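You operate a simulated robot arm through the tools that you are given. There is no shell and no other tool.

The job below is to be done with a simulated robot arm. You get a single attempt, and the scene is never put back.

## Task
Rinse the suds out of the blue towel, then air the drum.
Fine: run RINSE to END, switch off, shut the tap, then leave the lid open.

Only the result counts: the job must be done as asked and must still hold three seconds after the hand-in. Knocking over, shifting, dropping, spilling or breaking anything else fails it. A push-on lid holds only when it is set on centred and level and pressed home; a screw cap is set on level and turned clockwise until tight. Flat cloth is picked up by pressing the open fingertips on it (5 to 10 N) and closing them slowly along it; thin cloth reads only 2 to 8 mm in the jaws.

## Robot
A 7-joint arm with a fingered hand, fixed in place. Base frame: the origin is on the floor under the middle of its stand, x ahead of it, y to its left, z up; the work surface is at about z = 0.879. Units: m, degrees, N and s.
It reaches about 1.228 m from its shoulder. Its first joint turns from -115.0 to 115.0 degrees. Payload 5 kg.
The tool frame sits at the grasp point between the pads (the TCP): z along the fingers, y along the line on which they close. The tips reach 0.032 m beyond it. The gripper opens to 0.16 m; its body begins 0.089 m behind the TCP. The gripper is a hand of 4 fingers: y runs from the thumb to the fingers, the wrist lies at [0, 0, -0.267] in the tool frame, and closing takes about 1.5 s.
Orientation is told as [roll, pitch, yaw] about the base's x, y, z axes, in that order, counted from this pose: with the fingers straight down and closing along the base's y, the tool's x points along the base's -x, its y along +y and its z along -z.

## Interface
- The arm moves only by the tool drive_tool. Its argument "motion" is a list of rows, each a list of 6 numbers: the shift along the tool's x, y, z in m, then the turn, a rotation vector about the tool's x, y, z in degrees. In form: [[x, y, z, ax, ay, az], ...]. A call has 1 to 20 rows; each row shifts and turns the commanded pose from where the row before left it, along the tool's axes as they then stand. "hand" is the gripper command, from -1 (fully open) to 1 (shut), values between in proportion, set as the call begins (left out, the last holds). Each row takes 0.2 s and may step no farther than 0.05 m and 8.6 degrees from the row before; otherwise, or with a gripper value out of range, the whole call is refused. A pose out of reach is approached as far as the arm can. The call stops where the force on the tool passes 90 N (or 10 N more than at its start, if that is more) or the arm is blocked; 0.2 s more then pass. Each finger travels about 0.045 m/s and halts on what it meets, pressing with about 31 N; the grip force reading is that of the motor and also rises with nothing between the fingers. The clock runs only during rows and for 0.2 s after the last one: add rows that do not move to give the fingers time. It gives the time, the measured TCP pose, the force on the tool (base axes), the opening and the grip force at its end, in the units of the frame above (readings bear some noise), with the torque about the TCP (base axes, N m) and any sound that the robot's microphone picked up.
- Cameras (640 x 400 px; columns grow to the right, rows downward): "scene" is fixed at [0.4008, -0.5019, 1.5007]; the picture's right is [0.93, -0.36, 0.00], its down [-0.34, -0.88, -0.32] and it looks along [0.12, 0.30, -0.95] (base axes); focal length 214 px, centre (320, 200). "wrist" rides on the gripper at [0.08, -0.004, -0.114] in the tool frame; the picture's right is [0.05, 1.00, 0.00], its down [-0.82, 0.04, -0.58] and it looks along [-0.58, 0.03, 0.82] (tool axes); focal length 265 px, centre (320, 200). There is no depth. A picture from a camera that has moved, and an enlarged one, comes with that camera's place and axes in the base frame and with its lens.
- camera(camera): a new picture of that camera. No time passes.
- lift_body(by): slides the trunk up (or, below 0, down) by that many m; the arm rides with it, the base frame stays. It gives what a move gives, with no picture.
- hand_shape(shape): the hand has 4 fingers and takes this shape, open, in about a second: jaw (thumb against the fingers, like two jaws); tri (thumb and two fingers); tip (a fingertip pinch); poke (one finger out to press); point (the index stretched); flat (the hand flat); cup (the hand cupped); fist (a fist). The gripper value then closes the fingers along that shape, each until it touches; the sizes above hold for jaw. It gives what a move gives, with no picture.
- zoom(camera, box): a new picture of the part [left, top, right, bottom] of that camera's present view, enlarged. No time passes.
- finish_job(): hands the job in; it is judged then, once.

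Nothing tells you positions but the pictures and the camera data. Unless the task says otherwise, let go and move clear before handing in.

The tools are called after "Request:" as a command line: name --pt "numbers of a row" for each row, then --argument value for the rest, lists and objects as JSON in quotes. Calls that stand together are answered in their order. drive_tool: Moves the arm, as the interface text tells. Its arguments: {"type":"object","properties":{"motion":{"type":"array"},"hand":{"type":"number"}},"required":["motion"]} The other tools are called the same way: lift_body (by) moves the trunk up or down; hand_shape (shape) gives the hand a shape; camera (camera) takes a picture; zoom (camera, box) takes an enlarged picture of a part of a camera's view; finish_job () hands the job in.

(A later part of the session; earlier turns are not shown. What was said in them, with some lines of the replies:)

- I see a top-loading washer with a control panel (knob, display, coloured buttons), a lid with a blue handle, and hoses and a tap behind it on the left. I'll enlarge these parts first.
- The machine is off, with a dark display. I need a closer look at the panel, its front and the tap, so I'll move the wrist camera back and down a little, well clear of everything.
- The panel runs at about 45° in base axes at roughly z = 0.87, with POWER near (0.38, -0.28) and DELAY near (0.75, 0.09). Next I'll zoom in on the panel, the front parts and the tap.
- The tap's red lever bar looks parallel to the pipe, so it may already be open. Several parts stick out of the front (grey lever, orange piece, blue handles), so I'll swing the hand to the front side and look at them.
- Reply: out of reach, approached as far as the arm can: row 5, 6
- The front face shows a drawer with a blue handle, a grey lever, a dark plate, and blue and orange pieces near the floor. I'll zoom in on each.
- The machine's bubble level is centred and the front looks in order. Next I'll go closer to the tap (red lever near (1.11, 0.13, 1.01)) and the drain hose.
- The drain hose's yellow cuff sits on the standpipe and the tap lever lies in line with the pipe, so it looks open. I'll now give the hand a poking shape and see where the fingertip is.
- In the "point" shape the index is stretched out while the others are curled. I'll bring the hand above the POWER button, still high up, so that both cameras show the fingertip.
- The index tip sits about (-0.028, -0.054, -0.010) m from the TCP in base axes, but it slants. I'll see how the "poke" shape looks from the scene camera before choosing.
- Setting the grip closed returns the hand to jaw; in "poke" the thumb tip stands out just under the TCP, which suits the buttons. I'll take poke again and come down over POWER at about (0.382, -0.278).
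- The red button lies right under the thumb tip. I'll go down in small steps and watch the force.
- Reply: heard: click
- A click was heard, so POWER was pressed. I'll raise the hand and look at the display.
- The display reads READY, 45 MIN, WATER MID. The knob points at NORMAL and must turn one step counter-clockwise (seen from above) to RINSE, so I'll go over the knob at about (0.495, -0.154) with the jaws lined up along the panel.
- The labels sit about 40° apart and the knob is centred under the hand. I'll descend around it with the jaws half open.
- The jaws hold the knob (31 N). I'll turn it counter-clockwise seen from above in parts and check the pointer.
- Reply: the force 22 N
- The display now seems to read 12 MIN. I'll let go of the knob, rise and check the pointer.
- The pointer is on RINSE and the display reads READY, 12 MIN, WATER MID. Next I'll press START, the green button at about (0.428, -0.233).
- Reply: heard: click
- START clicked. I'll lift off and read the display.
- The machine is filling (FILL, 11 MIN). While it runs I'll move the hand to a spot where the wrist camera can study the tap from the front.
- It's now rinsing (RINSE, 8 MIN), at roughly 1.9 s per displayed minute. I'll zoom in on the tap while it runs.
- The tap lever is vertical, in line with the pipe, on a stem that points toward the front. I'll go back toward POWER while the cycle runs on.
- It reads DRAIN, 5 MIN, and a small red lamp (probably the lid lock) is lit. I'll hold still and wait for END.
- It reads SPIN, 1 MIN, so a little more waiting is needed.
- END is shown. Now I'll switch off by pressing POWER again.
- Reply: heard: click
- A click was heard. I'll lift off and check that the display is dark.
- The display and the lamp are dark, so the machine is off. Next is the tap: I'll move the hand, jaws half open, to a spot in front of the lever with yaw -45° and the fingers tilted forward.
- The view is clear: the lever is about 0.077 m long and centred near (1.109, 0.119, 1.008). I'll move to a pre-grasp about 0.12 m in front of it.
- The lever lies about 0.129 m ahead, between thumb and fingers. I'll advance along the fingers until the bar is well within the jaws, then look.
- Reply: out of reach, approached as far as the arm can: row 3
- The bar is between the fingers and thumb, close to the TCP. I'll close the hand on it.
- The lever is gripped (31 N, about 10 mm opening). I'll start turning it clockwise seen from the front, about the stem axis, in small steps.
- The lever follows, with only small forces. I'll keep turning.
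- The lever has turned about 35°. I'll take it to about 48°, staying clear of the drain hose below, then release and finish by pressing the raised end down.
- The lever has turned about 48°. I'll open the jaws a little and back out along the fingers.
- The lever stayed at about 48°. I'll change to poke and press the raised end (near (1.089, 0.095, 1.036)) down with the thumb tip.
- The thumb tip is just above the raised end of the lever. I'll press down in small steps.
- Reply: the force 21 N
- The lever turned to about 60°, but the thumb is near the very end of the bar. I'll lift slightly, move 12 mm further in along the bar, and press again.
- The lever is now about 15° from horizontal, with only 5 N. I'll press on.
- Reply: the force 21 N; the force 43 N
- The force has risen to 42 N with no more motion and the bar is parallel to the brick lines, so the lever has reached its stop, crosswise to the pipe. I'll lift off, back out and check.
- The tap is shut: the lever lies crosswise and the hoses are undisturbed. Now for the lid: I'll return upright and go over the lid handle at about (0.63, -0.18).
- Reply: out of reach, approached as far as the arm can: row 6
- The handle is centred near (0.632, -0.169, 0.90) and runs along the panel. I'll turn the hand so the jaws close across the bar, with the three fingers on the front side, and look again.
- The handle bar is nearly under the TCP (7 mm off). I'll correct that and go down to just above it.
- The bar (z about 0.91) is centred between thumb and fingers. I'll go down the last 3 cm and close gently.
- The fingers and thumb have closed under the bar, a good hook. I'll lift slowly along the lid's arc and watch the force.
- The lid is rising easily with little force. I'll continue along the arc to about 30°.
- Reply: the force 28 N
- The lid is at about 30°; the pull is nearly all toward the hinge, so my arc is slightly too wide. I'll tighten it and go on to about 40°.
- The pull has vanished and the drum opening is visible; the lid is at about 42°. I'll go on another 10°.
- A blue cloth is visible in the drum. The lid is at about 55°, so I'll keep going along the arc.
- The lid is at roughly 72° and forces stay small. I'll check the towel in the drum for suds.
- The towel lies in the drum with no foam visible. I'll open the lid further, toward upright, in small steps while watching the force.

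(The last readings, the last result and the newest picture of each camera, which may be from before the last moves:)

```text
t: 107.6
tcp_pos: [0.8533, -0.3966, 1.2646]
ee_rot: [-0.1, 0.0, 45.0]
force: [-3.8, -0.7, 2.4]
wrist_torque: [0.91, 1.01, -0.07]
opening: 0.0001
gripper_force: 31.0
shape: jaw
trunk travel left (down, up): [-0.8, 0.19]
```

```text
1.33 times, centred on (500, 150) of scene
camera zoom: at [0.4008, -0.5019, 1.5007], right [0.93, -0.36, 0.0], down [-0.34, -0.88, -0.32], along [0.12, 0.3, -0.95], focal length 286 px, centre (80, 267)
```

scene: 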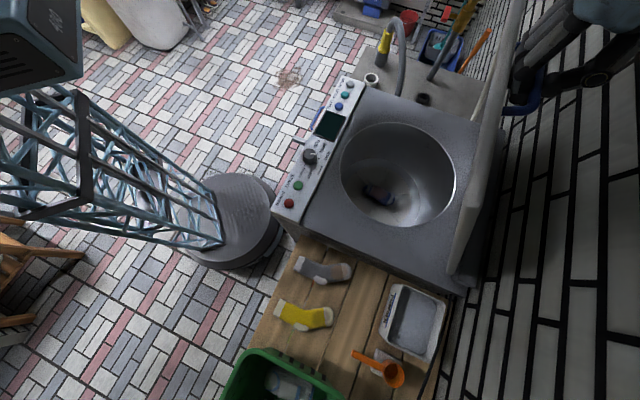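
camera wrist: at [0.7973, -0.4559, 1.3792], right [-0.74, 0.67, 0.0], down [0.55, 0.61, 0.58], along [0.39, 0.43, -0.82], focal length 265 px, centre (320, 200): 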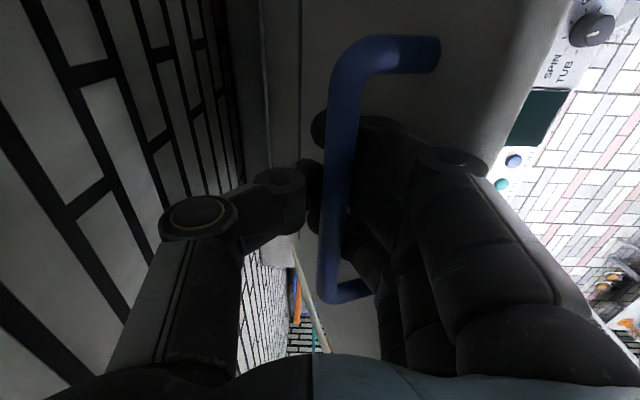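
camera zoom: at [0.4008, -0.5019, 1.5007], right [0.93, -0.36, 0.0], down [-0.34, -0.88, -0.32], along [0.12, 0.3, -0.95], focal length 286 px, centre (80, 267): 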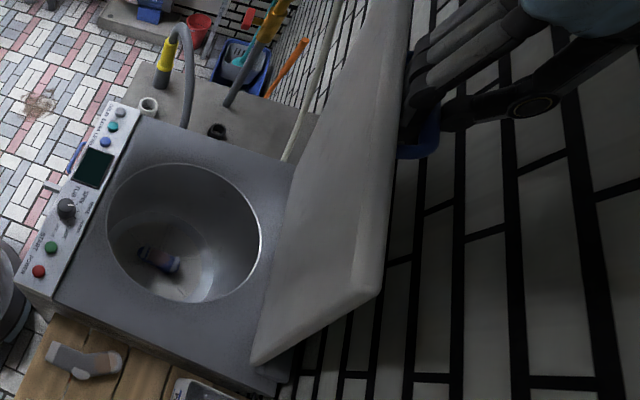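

The lid is at about 82°. To be sure it stays open I want it past upright, so I'll tilt the wrist slightly toward the front for reach and continue gently.

Request:
drive_tool --pt "0 -0.015 -0.002 4 0 0" --pt "0 -0.018 0.001 4 0 0"

Request:
zoom --camera "scene" --box '[400, 0, 640, 300]'

Request:
camera --camera "wrist"

```text
t: 108.2
tcp_pos: [0.8742, -0.4172, 1.2729]
ee_rot: [-8.3, -0.1, 45.0]
force: [-18.3, 8.2, 40.2]
wrist_torque: [3.31, 3.65, 0.54]
opening: 0.0003
gripper_force: 31.0
shape: jaw
trunk travel left (down, up): [-0.8, 0.19]
```

```text
1.33 times, centred on (520, 150) of scene
camera zoom: at [0.4008, -0.5019, 1.5007], right [0.93, -0.36, 0.0], down [-0.34, -0.88, -0.32], along [0.12, 0.3, -0.95], focal length 286 px, centre (53, 267)
```

zoom: 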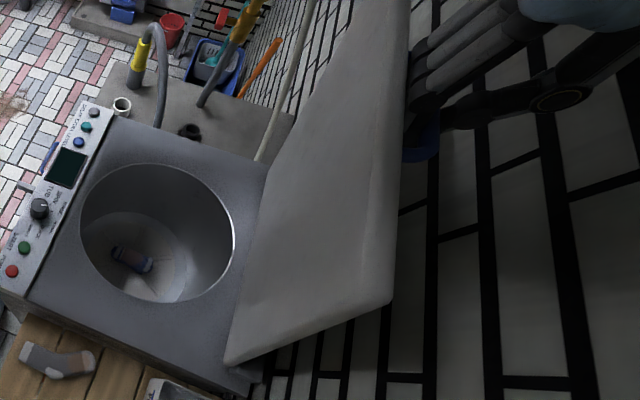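

```text
taken
camera wrist: at [0.8068, -0.4655, 1.3874], right [-0.74, 0.66, -0.14], down [0.49, 0.66, 0.57], along [0.47, 0.35, -0.81], focal length 265 px, centre (320, 200)
```

wrist: 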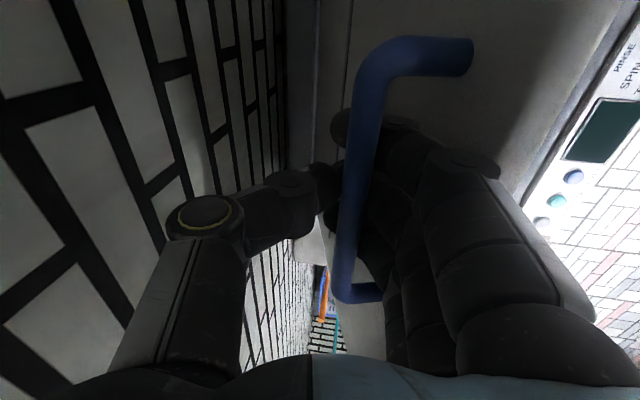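

The fingers are wedging between bar and lid, so I'll undo the tilt and ease the load.

Request:
drive_tool --pt "0 0.0 -0.003 -4 0 0" --pt "0 0.0 -0.003 -4 0 0" --pt "0 0 0 0 0 0"

Request:
zoom --camera "scene" --box '[400, 0, 640, 300]'

Request:
camera --camera "wrist"

```text
t: 109.0
tcp_pos: [0.8773, -0.4202, 1.2684]
ee_rot: [0.3, 0.1, 45.0]
force: [-5.4, -3.8, -8.5]
wrist_torque: [0.49, 0.43, 0.26]
opening: 0.0
gripper_force: 30.7
shape: jaw
trunk travel left (down, up): [-0.8, 0.19]
```

```text
1.33 times, centred on (520, 150) of scene
camera zoom: at [0.4008, -0.5019, 1.5007], right [0.93, -0.36, 0.0], down [-0.34, -0.88, -0.32], along [0.12, 0.3, -0.95], focal length 286 px, centre (53, 267)
```

zoom: 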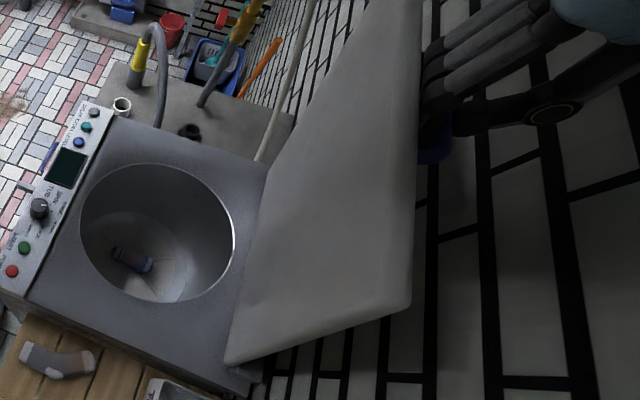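

```text
taken
camera wrist: at [0.8215, -0.4795, 1.3834], right [-0.74, 0.67, 0.0], down [0.55, 0.61, 0.58], along [0.38, 0.43, -0.82], focal length 265 px, centre (320, 200)
```

wrist: 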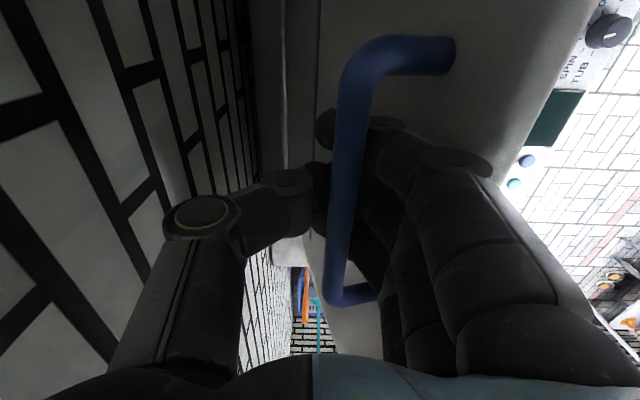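

The lid is at roughly 77° and has shown almost no weight so far. I'll open the jaws while shifting slightly back so the lid isn't pushed, and watch whether it stays.

Request:
drive_tool --hand 0.45 --pt "0 -0.005 0 0 0 0" --pt "0 -0.005 0 0 0 0" --pt "0 -0.004 0 0 0 0" --pt "0 0 0 0 0 0"

Request:
camera --camera "wrist"

Request:
zoom --camera "scene" --box '[400, 0, 640, 300]'

```text
t: 110.0
tcp_pos: [0.8883, -0.4277, 1.2723]
ee_rot: [0.0, 0.0, 45.0]
force: [-0.4, 0.7, 0.2]
wrist_torque: [0.01, -0.04, -0.03]
opening: 0.0419
gripper_force: 0.0
shape: jaw
trunk travel left (down, up): [-0.8, 0.19]
```

```text
taken
camera wrist: at [0.832, -0.4878, 1.3873], right [-0.74, 0.67, 0.0], down [0.55, 0.61, 0.58], along [0.39, 0.43, -0.82], focal length 265 px, centre (320, 200)
```

wrist: 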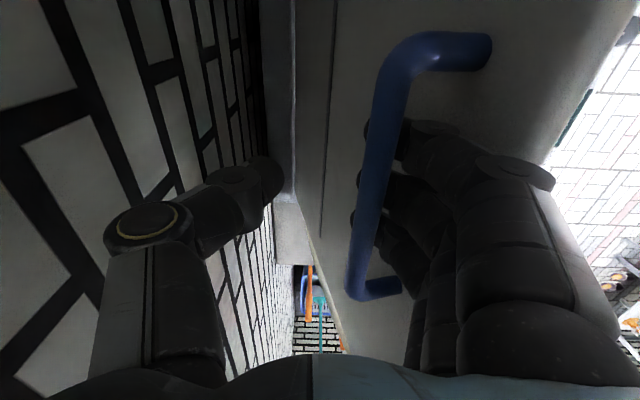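

```text
1.33 times, centred on (520, 150) of scene
camera zoom: at [0.4008, -0.5019, 1.5007], right [0.93, -0.36, 0.0], down [-0.34, -0.88, -0.32], along [0.12, 0.3, -0.95], focal length 286 px, centre (53, 267)
```

zoom: 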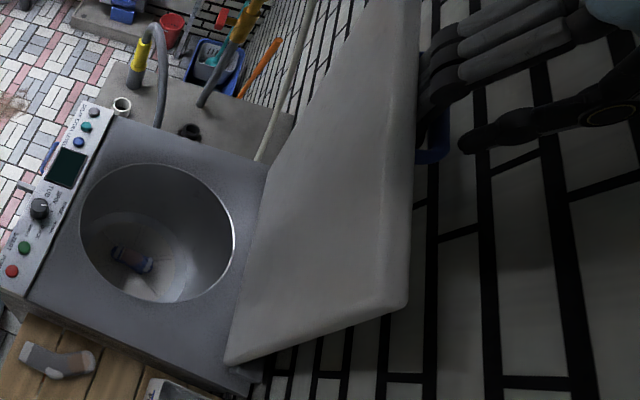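

No load on the hand now, and the lid stays. I'll withdraw straight up.

Request:
drive_tool --pt "0 0 -0.015 0 0 0" --pt "0 0 -0.02 0 0 0" --pt "0 0 -0.025 0 0 0" --pt "0 0 -0.03 0 0 0" --pt "0 0 0 0 0 0"

Request:
camera --camera "wrist"

Request:
zoom --camera "scene" --box '[400, 0, 640, 300]'

```text
t: 111.2
tcp_pos: [0.8875, -0.4265, 1.3592]
ee_rot: [0.0, 0.0, 45.1]
force: [0.2, 0.3, 0.3]
wrist_torque: [-0.02, 0.02, -0.05]
opening: 0.0415
gripper_force: 0.0
shape: jaw
trunk travel left (down, up): [-0.8, 0.19]
```

```text
taken
camera wrist: at [0.8324, -0.487, 1.4762], right [-0.74, 0.67, 0.0], down [0.55, 0.61, 0.58], along [0.39, 0.43, -0.82], focal length 265 px, centre (320, 200)
```

wrist: 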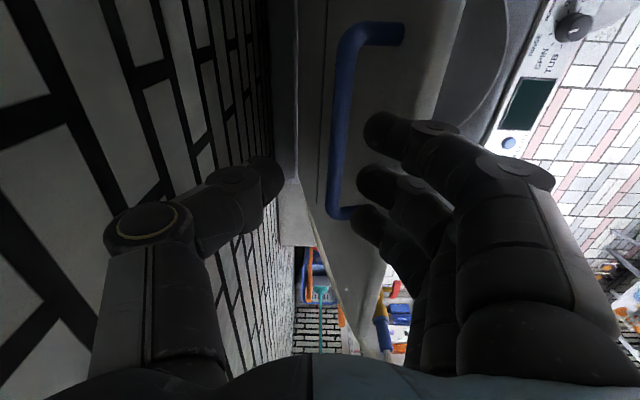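

```text
1.33 times, centred on (520, 150) of scene
camera zoom: at [0.4008, -0.5019, 1.5007], right [0.93, -0.36, 0.0], down [-0.34, -0.88, -0.32], along [0.12, 0.3, -0.95], focal length 286 px, centre (53, 267)
```

zoom: 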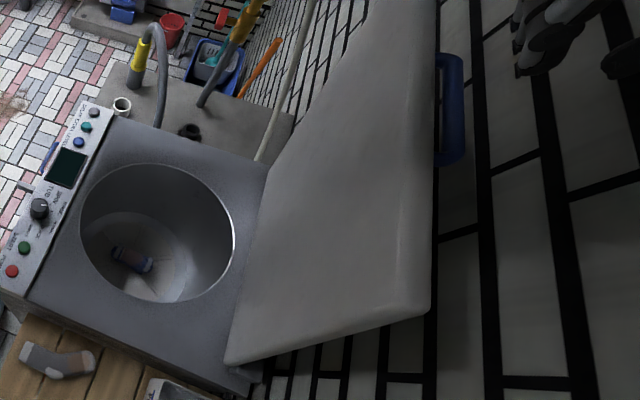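

After release the lid even swung a little further open on its own. I'll lift the hand over the lid and move clear to the front, then check everything.

Request:
drive_tool --pt "0 0 -0.03 0 0 0" --pt "0 0.02 -0.03 0 0 0" --pt "0 0.03 -0.025 0 0 0" --pt "0 0.045 0 0 0 0" --pt "0 0.045 0 0 0 0" --pt "0 0.045 0 0 0 0" --pt "0 0.045 0 0 0 0" --pt "0 0.045 0 0 0 0" --pt "0 0.045 0 0 0 0" --pt "0 0.045 0 0 0 0" --pt "0 0.045 0 0 0 0" --pt "0 0 0 0 0 0"

Request:
camera --camera "scene"

Request:
zoom --camera "scene" --box '[400, 0, 640, 300]'

Request:
camera --camera "wrist"

```text
t: 113.8
tcp_pos: [0.5974, -0.1402, 1.444]
ee_rot: [0.1, 0.0, 45.0]
force: [0.1, -0.7, 0.3]
wrist_torque: [0.03, 0.01, 0.01]
opening: 0.0416
gripper_force: 0.1
shape: jaw
trunk travel left (down, up): [-0.8, 0.19]
```

```text
taken
```

scene: 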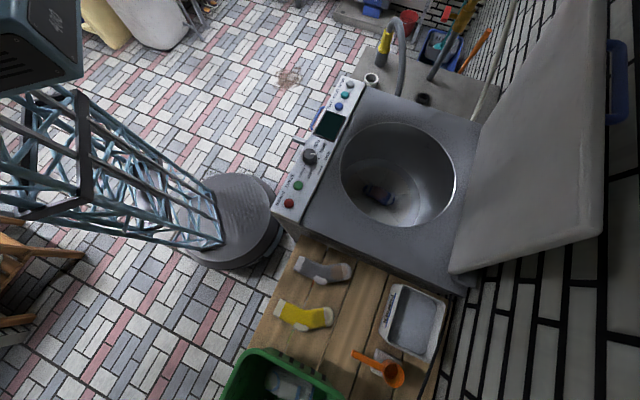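

```text
1.33 times, centred on (520, 150) of scene
camera zoom: at [0.4008, -0.5019, 1.5007], right [0.93, -0.36, 0.0], down [-0.34, -0.88, -0.32], along [0.12, 0.3, -0.95], focal length 286 px, centre (53, 267)
```

zoom: 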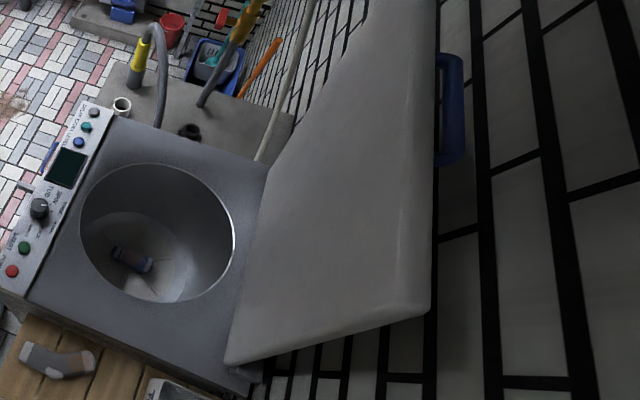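

```text
taken
camera wrist: at [0.5428, -0.199, 1.5595], right [-0.74, 0.67, 0.0], down [0.55, 0.61, 0.58], along [0.39, 0.43, -0.82], focal length 265 px, centre (320, 200)
```

wrist: 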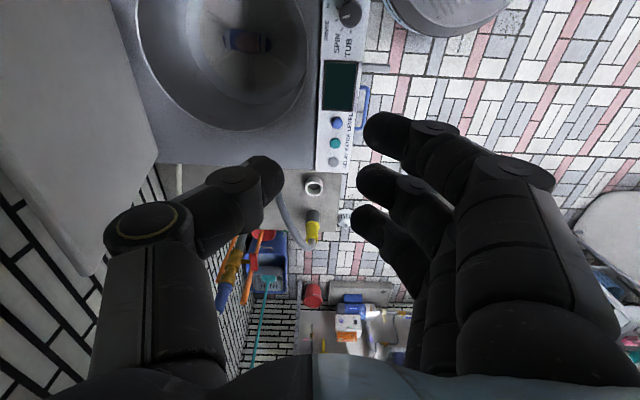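

The lid holds steady in its open position. I'll look once more at the towel, tap, panel and surroundings.

Request:
zoom --camera "wrist" --box '[190, 0, 310, 90]'

Request:
zoom --camera "wrist" --box '[180, 170, 380, 320]'

Request:
zoom --camera "scene" --box '[350, 160, 420, 220]'

Request:
zoom --camera "scene" --box '[260, 70, 380, 230]'

```text
4.44 times, centred on (250, 45) of wrist
camera zoom: at [0.5428, -0.199, 1.5595], right [-0.74, 0.67, 0.0], down [0.55, 0.61, 0.58], along [0.39, 0.43, -0.82], focal length 1180 px, centre (631, 889)
```

zoom: 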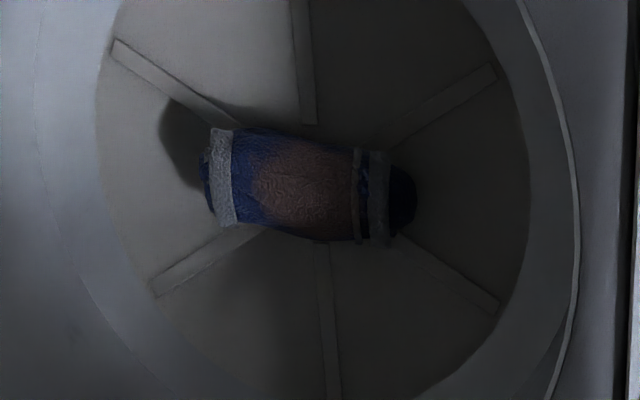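

```text
2.67 times, centred on (280, 245) of wrist
camera zoom: at [0.5428, -0.199, 1.5595], right [-0.74, 0.67, 0.0], down [0.55, 0.61, 0.58], along [0.39, 0.43, -0.82], focal length 708 px, centre (427, 80)
```

zoom: 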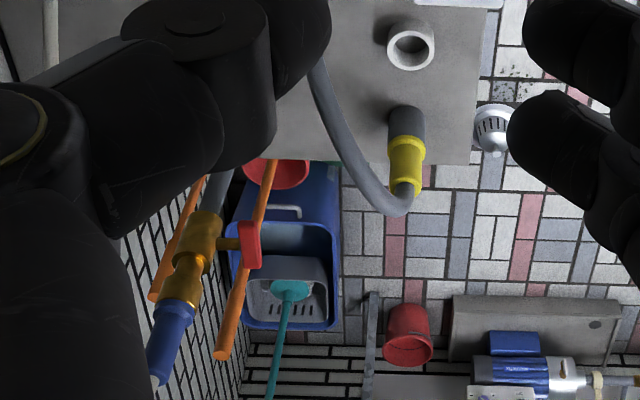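

```text
6.67 times, centred on (385, 190) of scene
camera zoom: at [0.4008, -0.5019, 1.5007], right [0.93, -0.36, 0.0], down [-0.34, -0.88, -0.32], along [0.12, 0.3, -0.95], focal length 1430 px, centre (-113, 267)
```

zoom: 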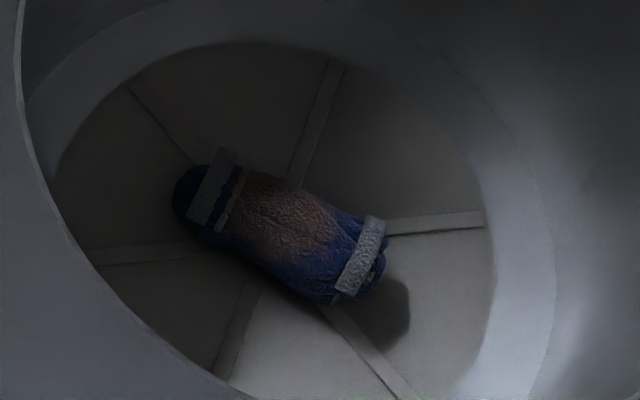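

```text
2.50 times, centred on (320, 150) of scene
camera zoom: at [0.4008, -0.5019, 1.5007], right [0.93, -0.36, 0.0], down [-0.34, -0.88, -0.32], along [0.12, 0.3, -0.95], focal length 536 px, centre (320, 325)
```

zoom: 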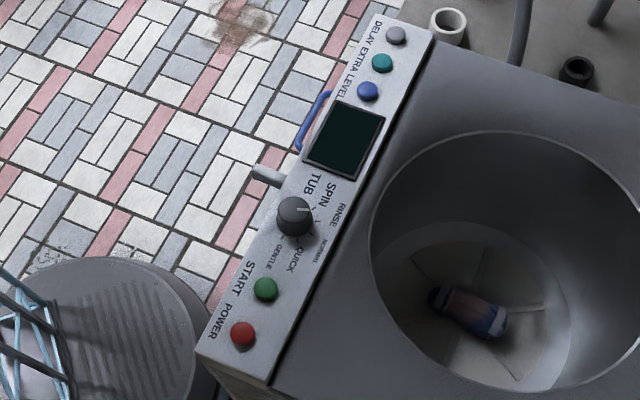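

The towel shows no suds, the tap is crosswise (shut) and the panel is off. I'll wait a few seconds to confirm the lid does not move.

Request:
drive_tool --pt "0 0 0 0 0 0" --pt "0 0 0 0 0 0" --pt "0 0 0 0 0 0" --pt "0 0 0 0 0 0" --pt "0 0 0 0 0 0" --pt "0 0 0 0 0 0" --pt "0 0 0 0 0 0" --pt "0 0 0 0 0 0" --pt "0 0 0 0 0 0" --pt "0 0 0 0 0 0" --pt "0 0 0 0 0 0" --pt "0 0 0 0 0 0" --pt "0 0 0 0 0 0" --pt "0 0 0 0 0 0" --pt "0 0 0 0 0 0"

Request:
camera --camera "scene"

```text
t: 117.0
tcp_pos: [0.5991, -0.1385, 1.4463]
ee_rot: [0.0, 0.0, 45.1]
force: [0.9, -0.2, 0.3]
wrist_torque: [0.02, 0.03, 0.02]
opening: 0.0415
gripper_force: 0.0
shape: jaw
trunk travel left (down, up): [-0.8, 0.19]
```

```text
taken
```

scene: 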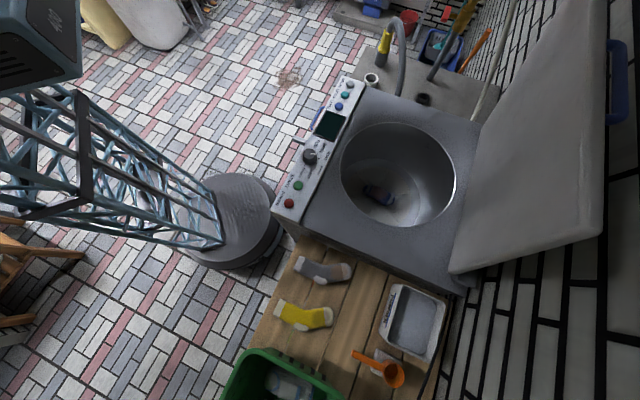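

The lid has not moved for several seconds, the machine is off, the tap is shut and nothing else has been disturbed. The hand is clear, so I'm handing in the job.

Request:
finish_job

```text
The job is handed in.
```

The blue towel is rinsed and the drum is airing. I ran RINSE until the display read END, switched the machine off, shut the tap and left the lid open.

- **Towel:** it lies in the drum with no suds visible. It still has a brown stain, which I left alone because you asked only for a rinse.
- **Machine:** the display and the red lamp by POWER are dark. The knob is still on RINSE.
- **Tap:** the lever is turned crosswise to the pipe, up against its stop.
- **Lid:** it stands close to upright and did not move for several seconds before I handed in.

The hand is clear of the machine, and nothing else was moved or spilled. I've had no verdict back on the hand-in.
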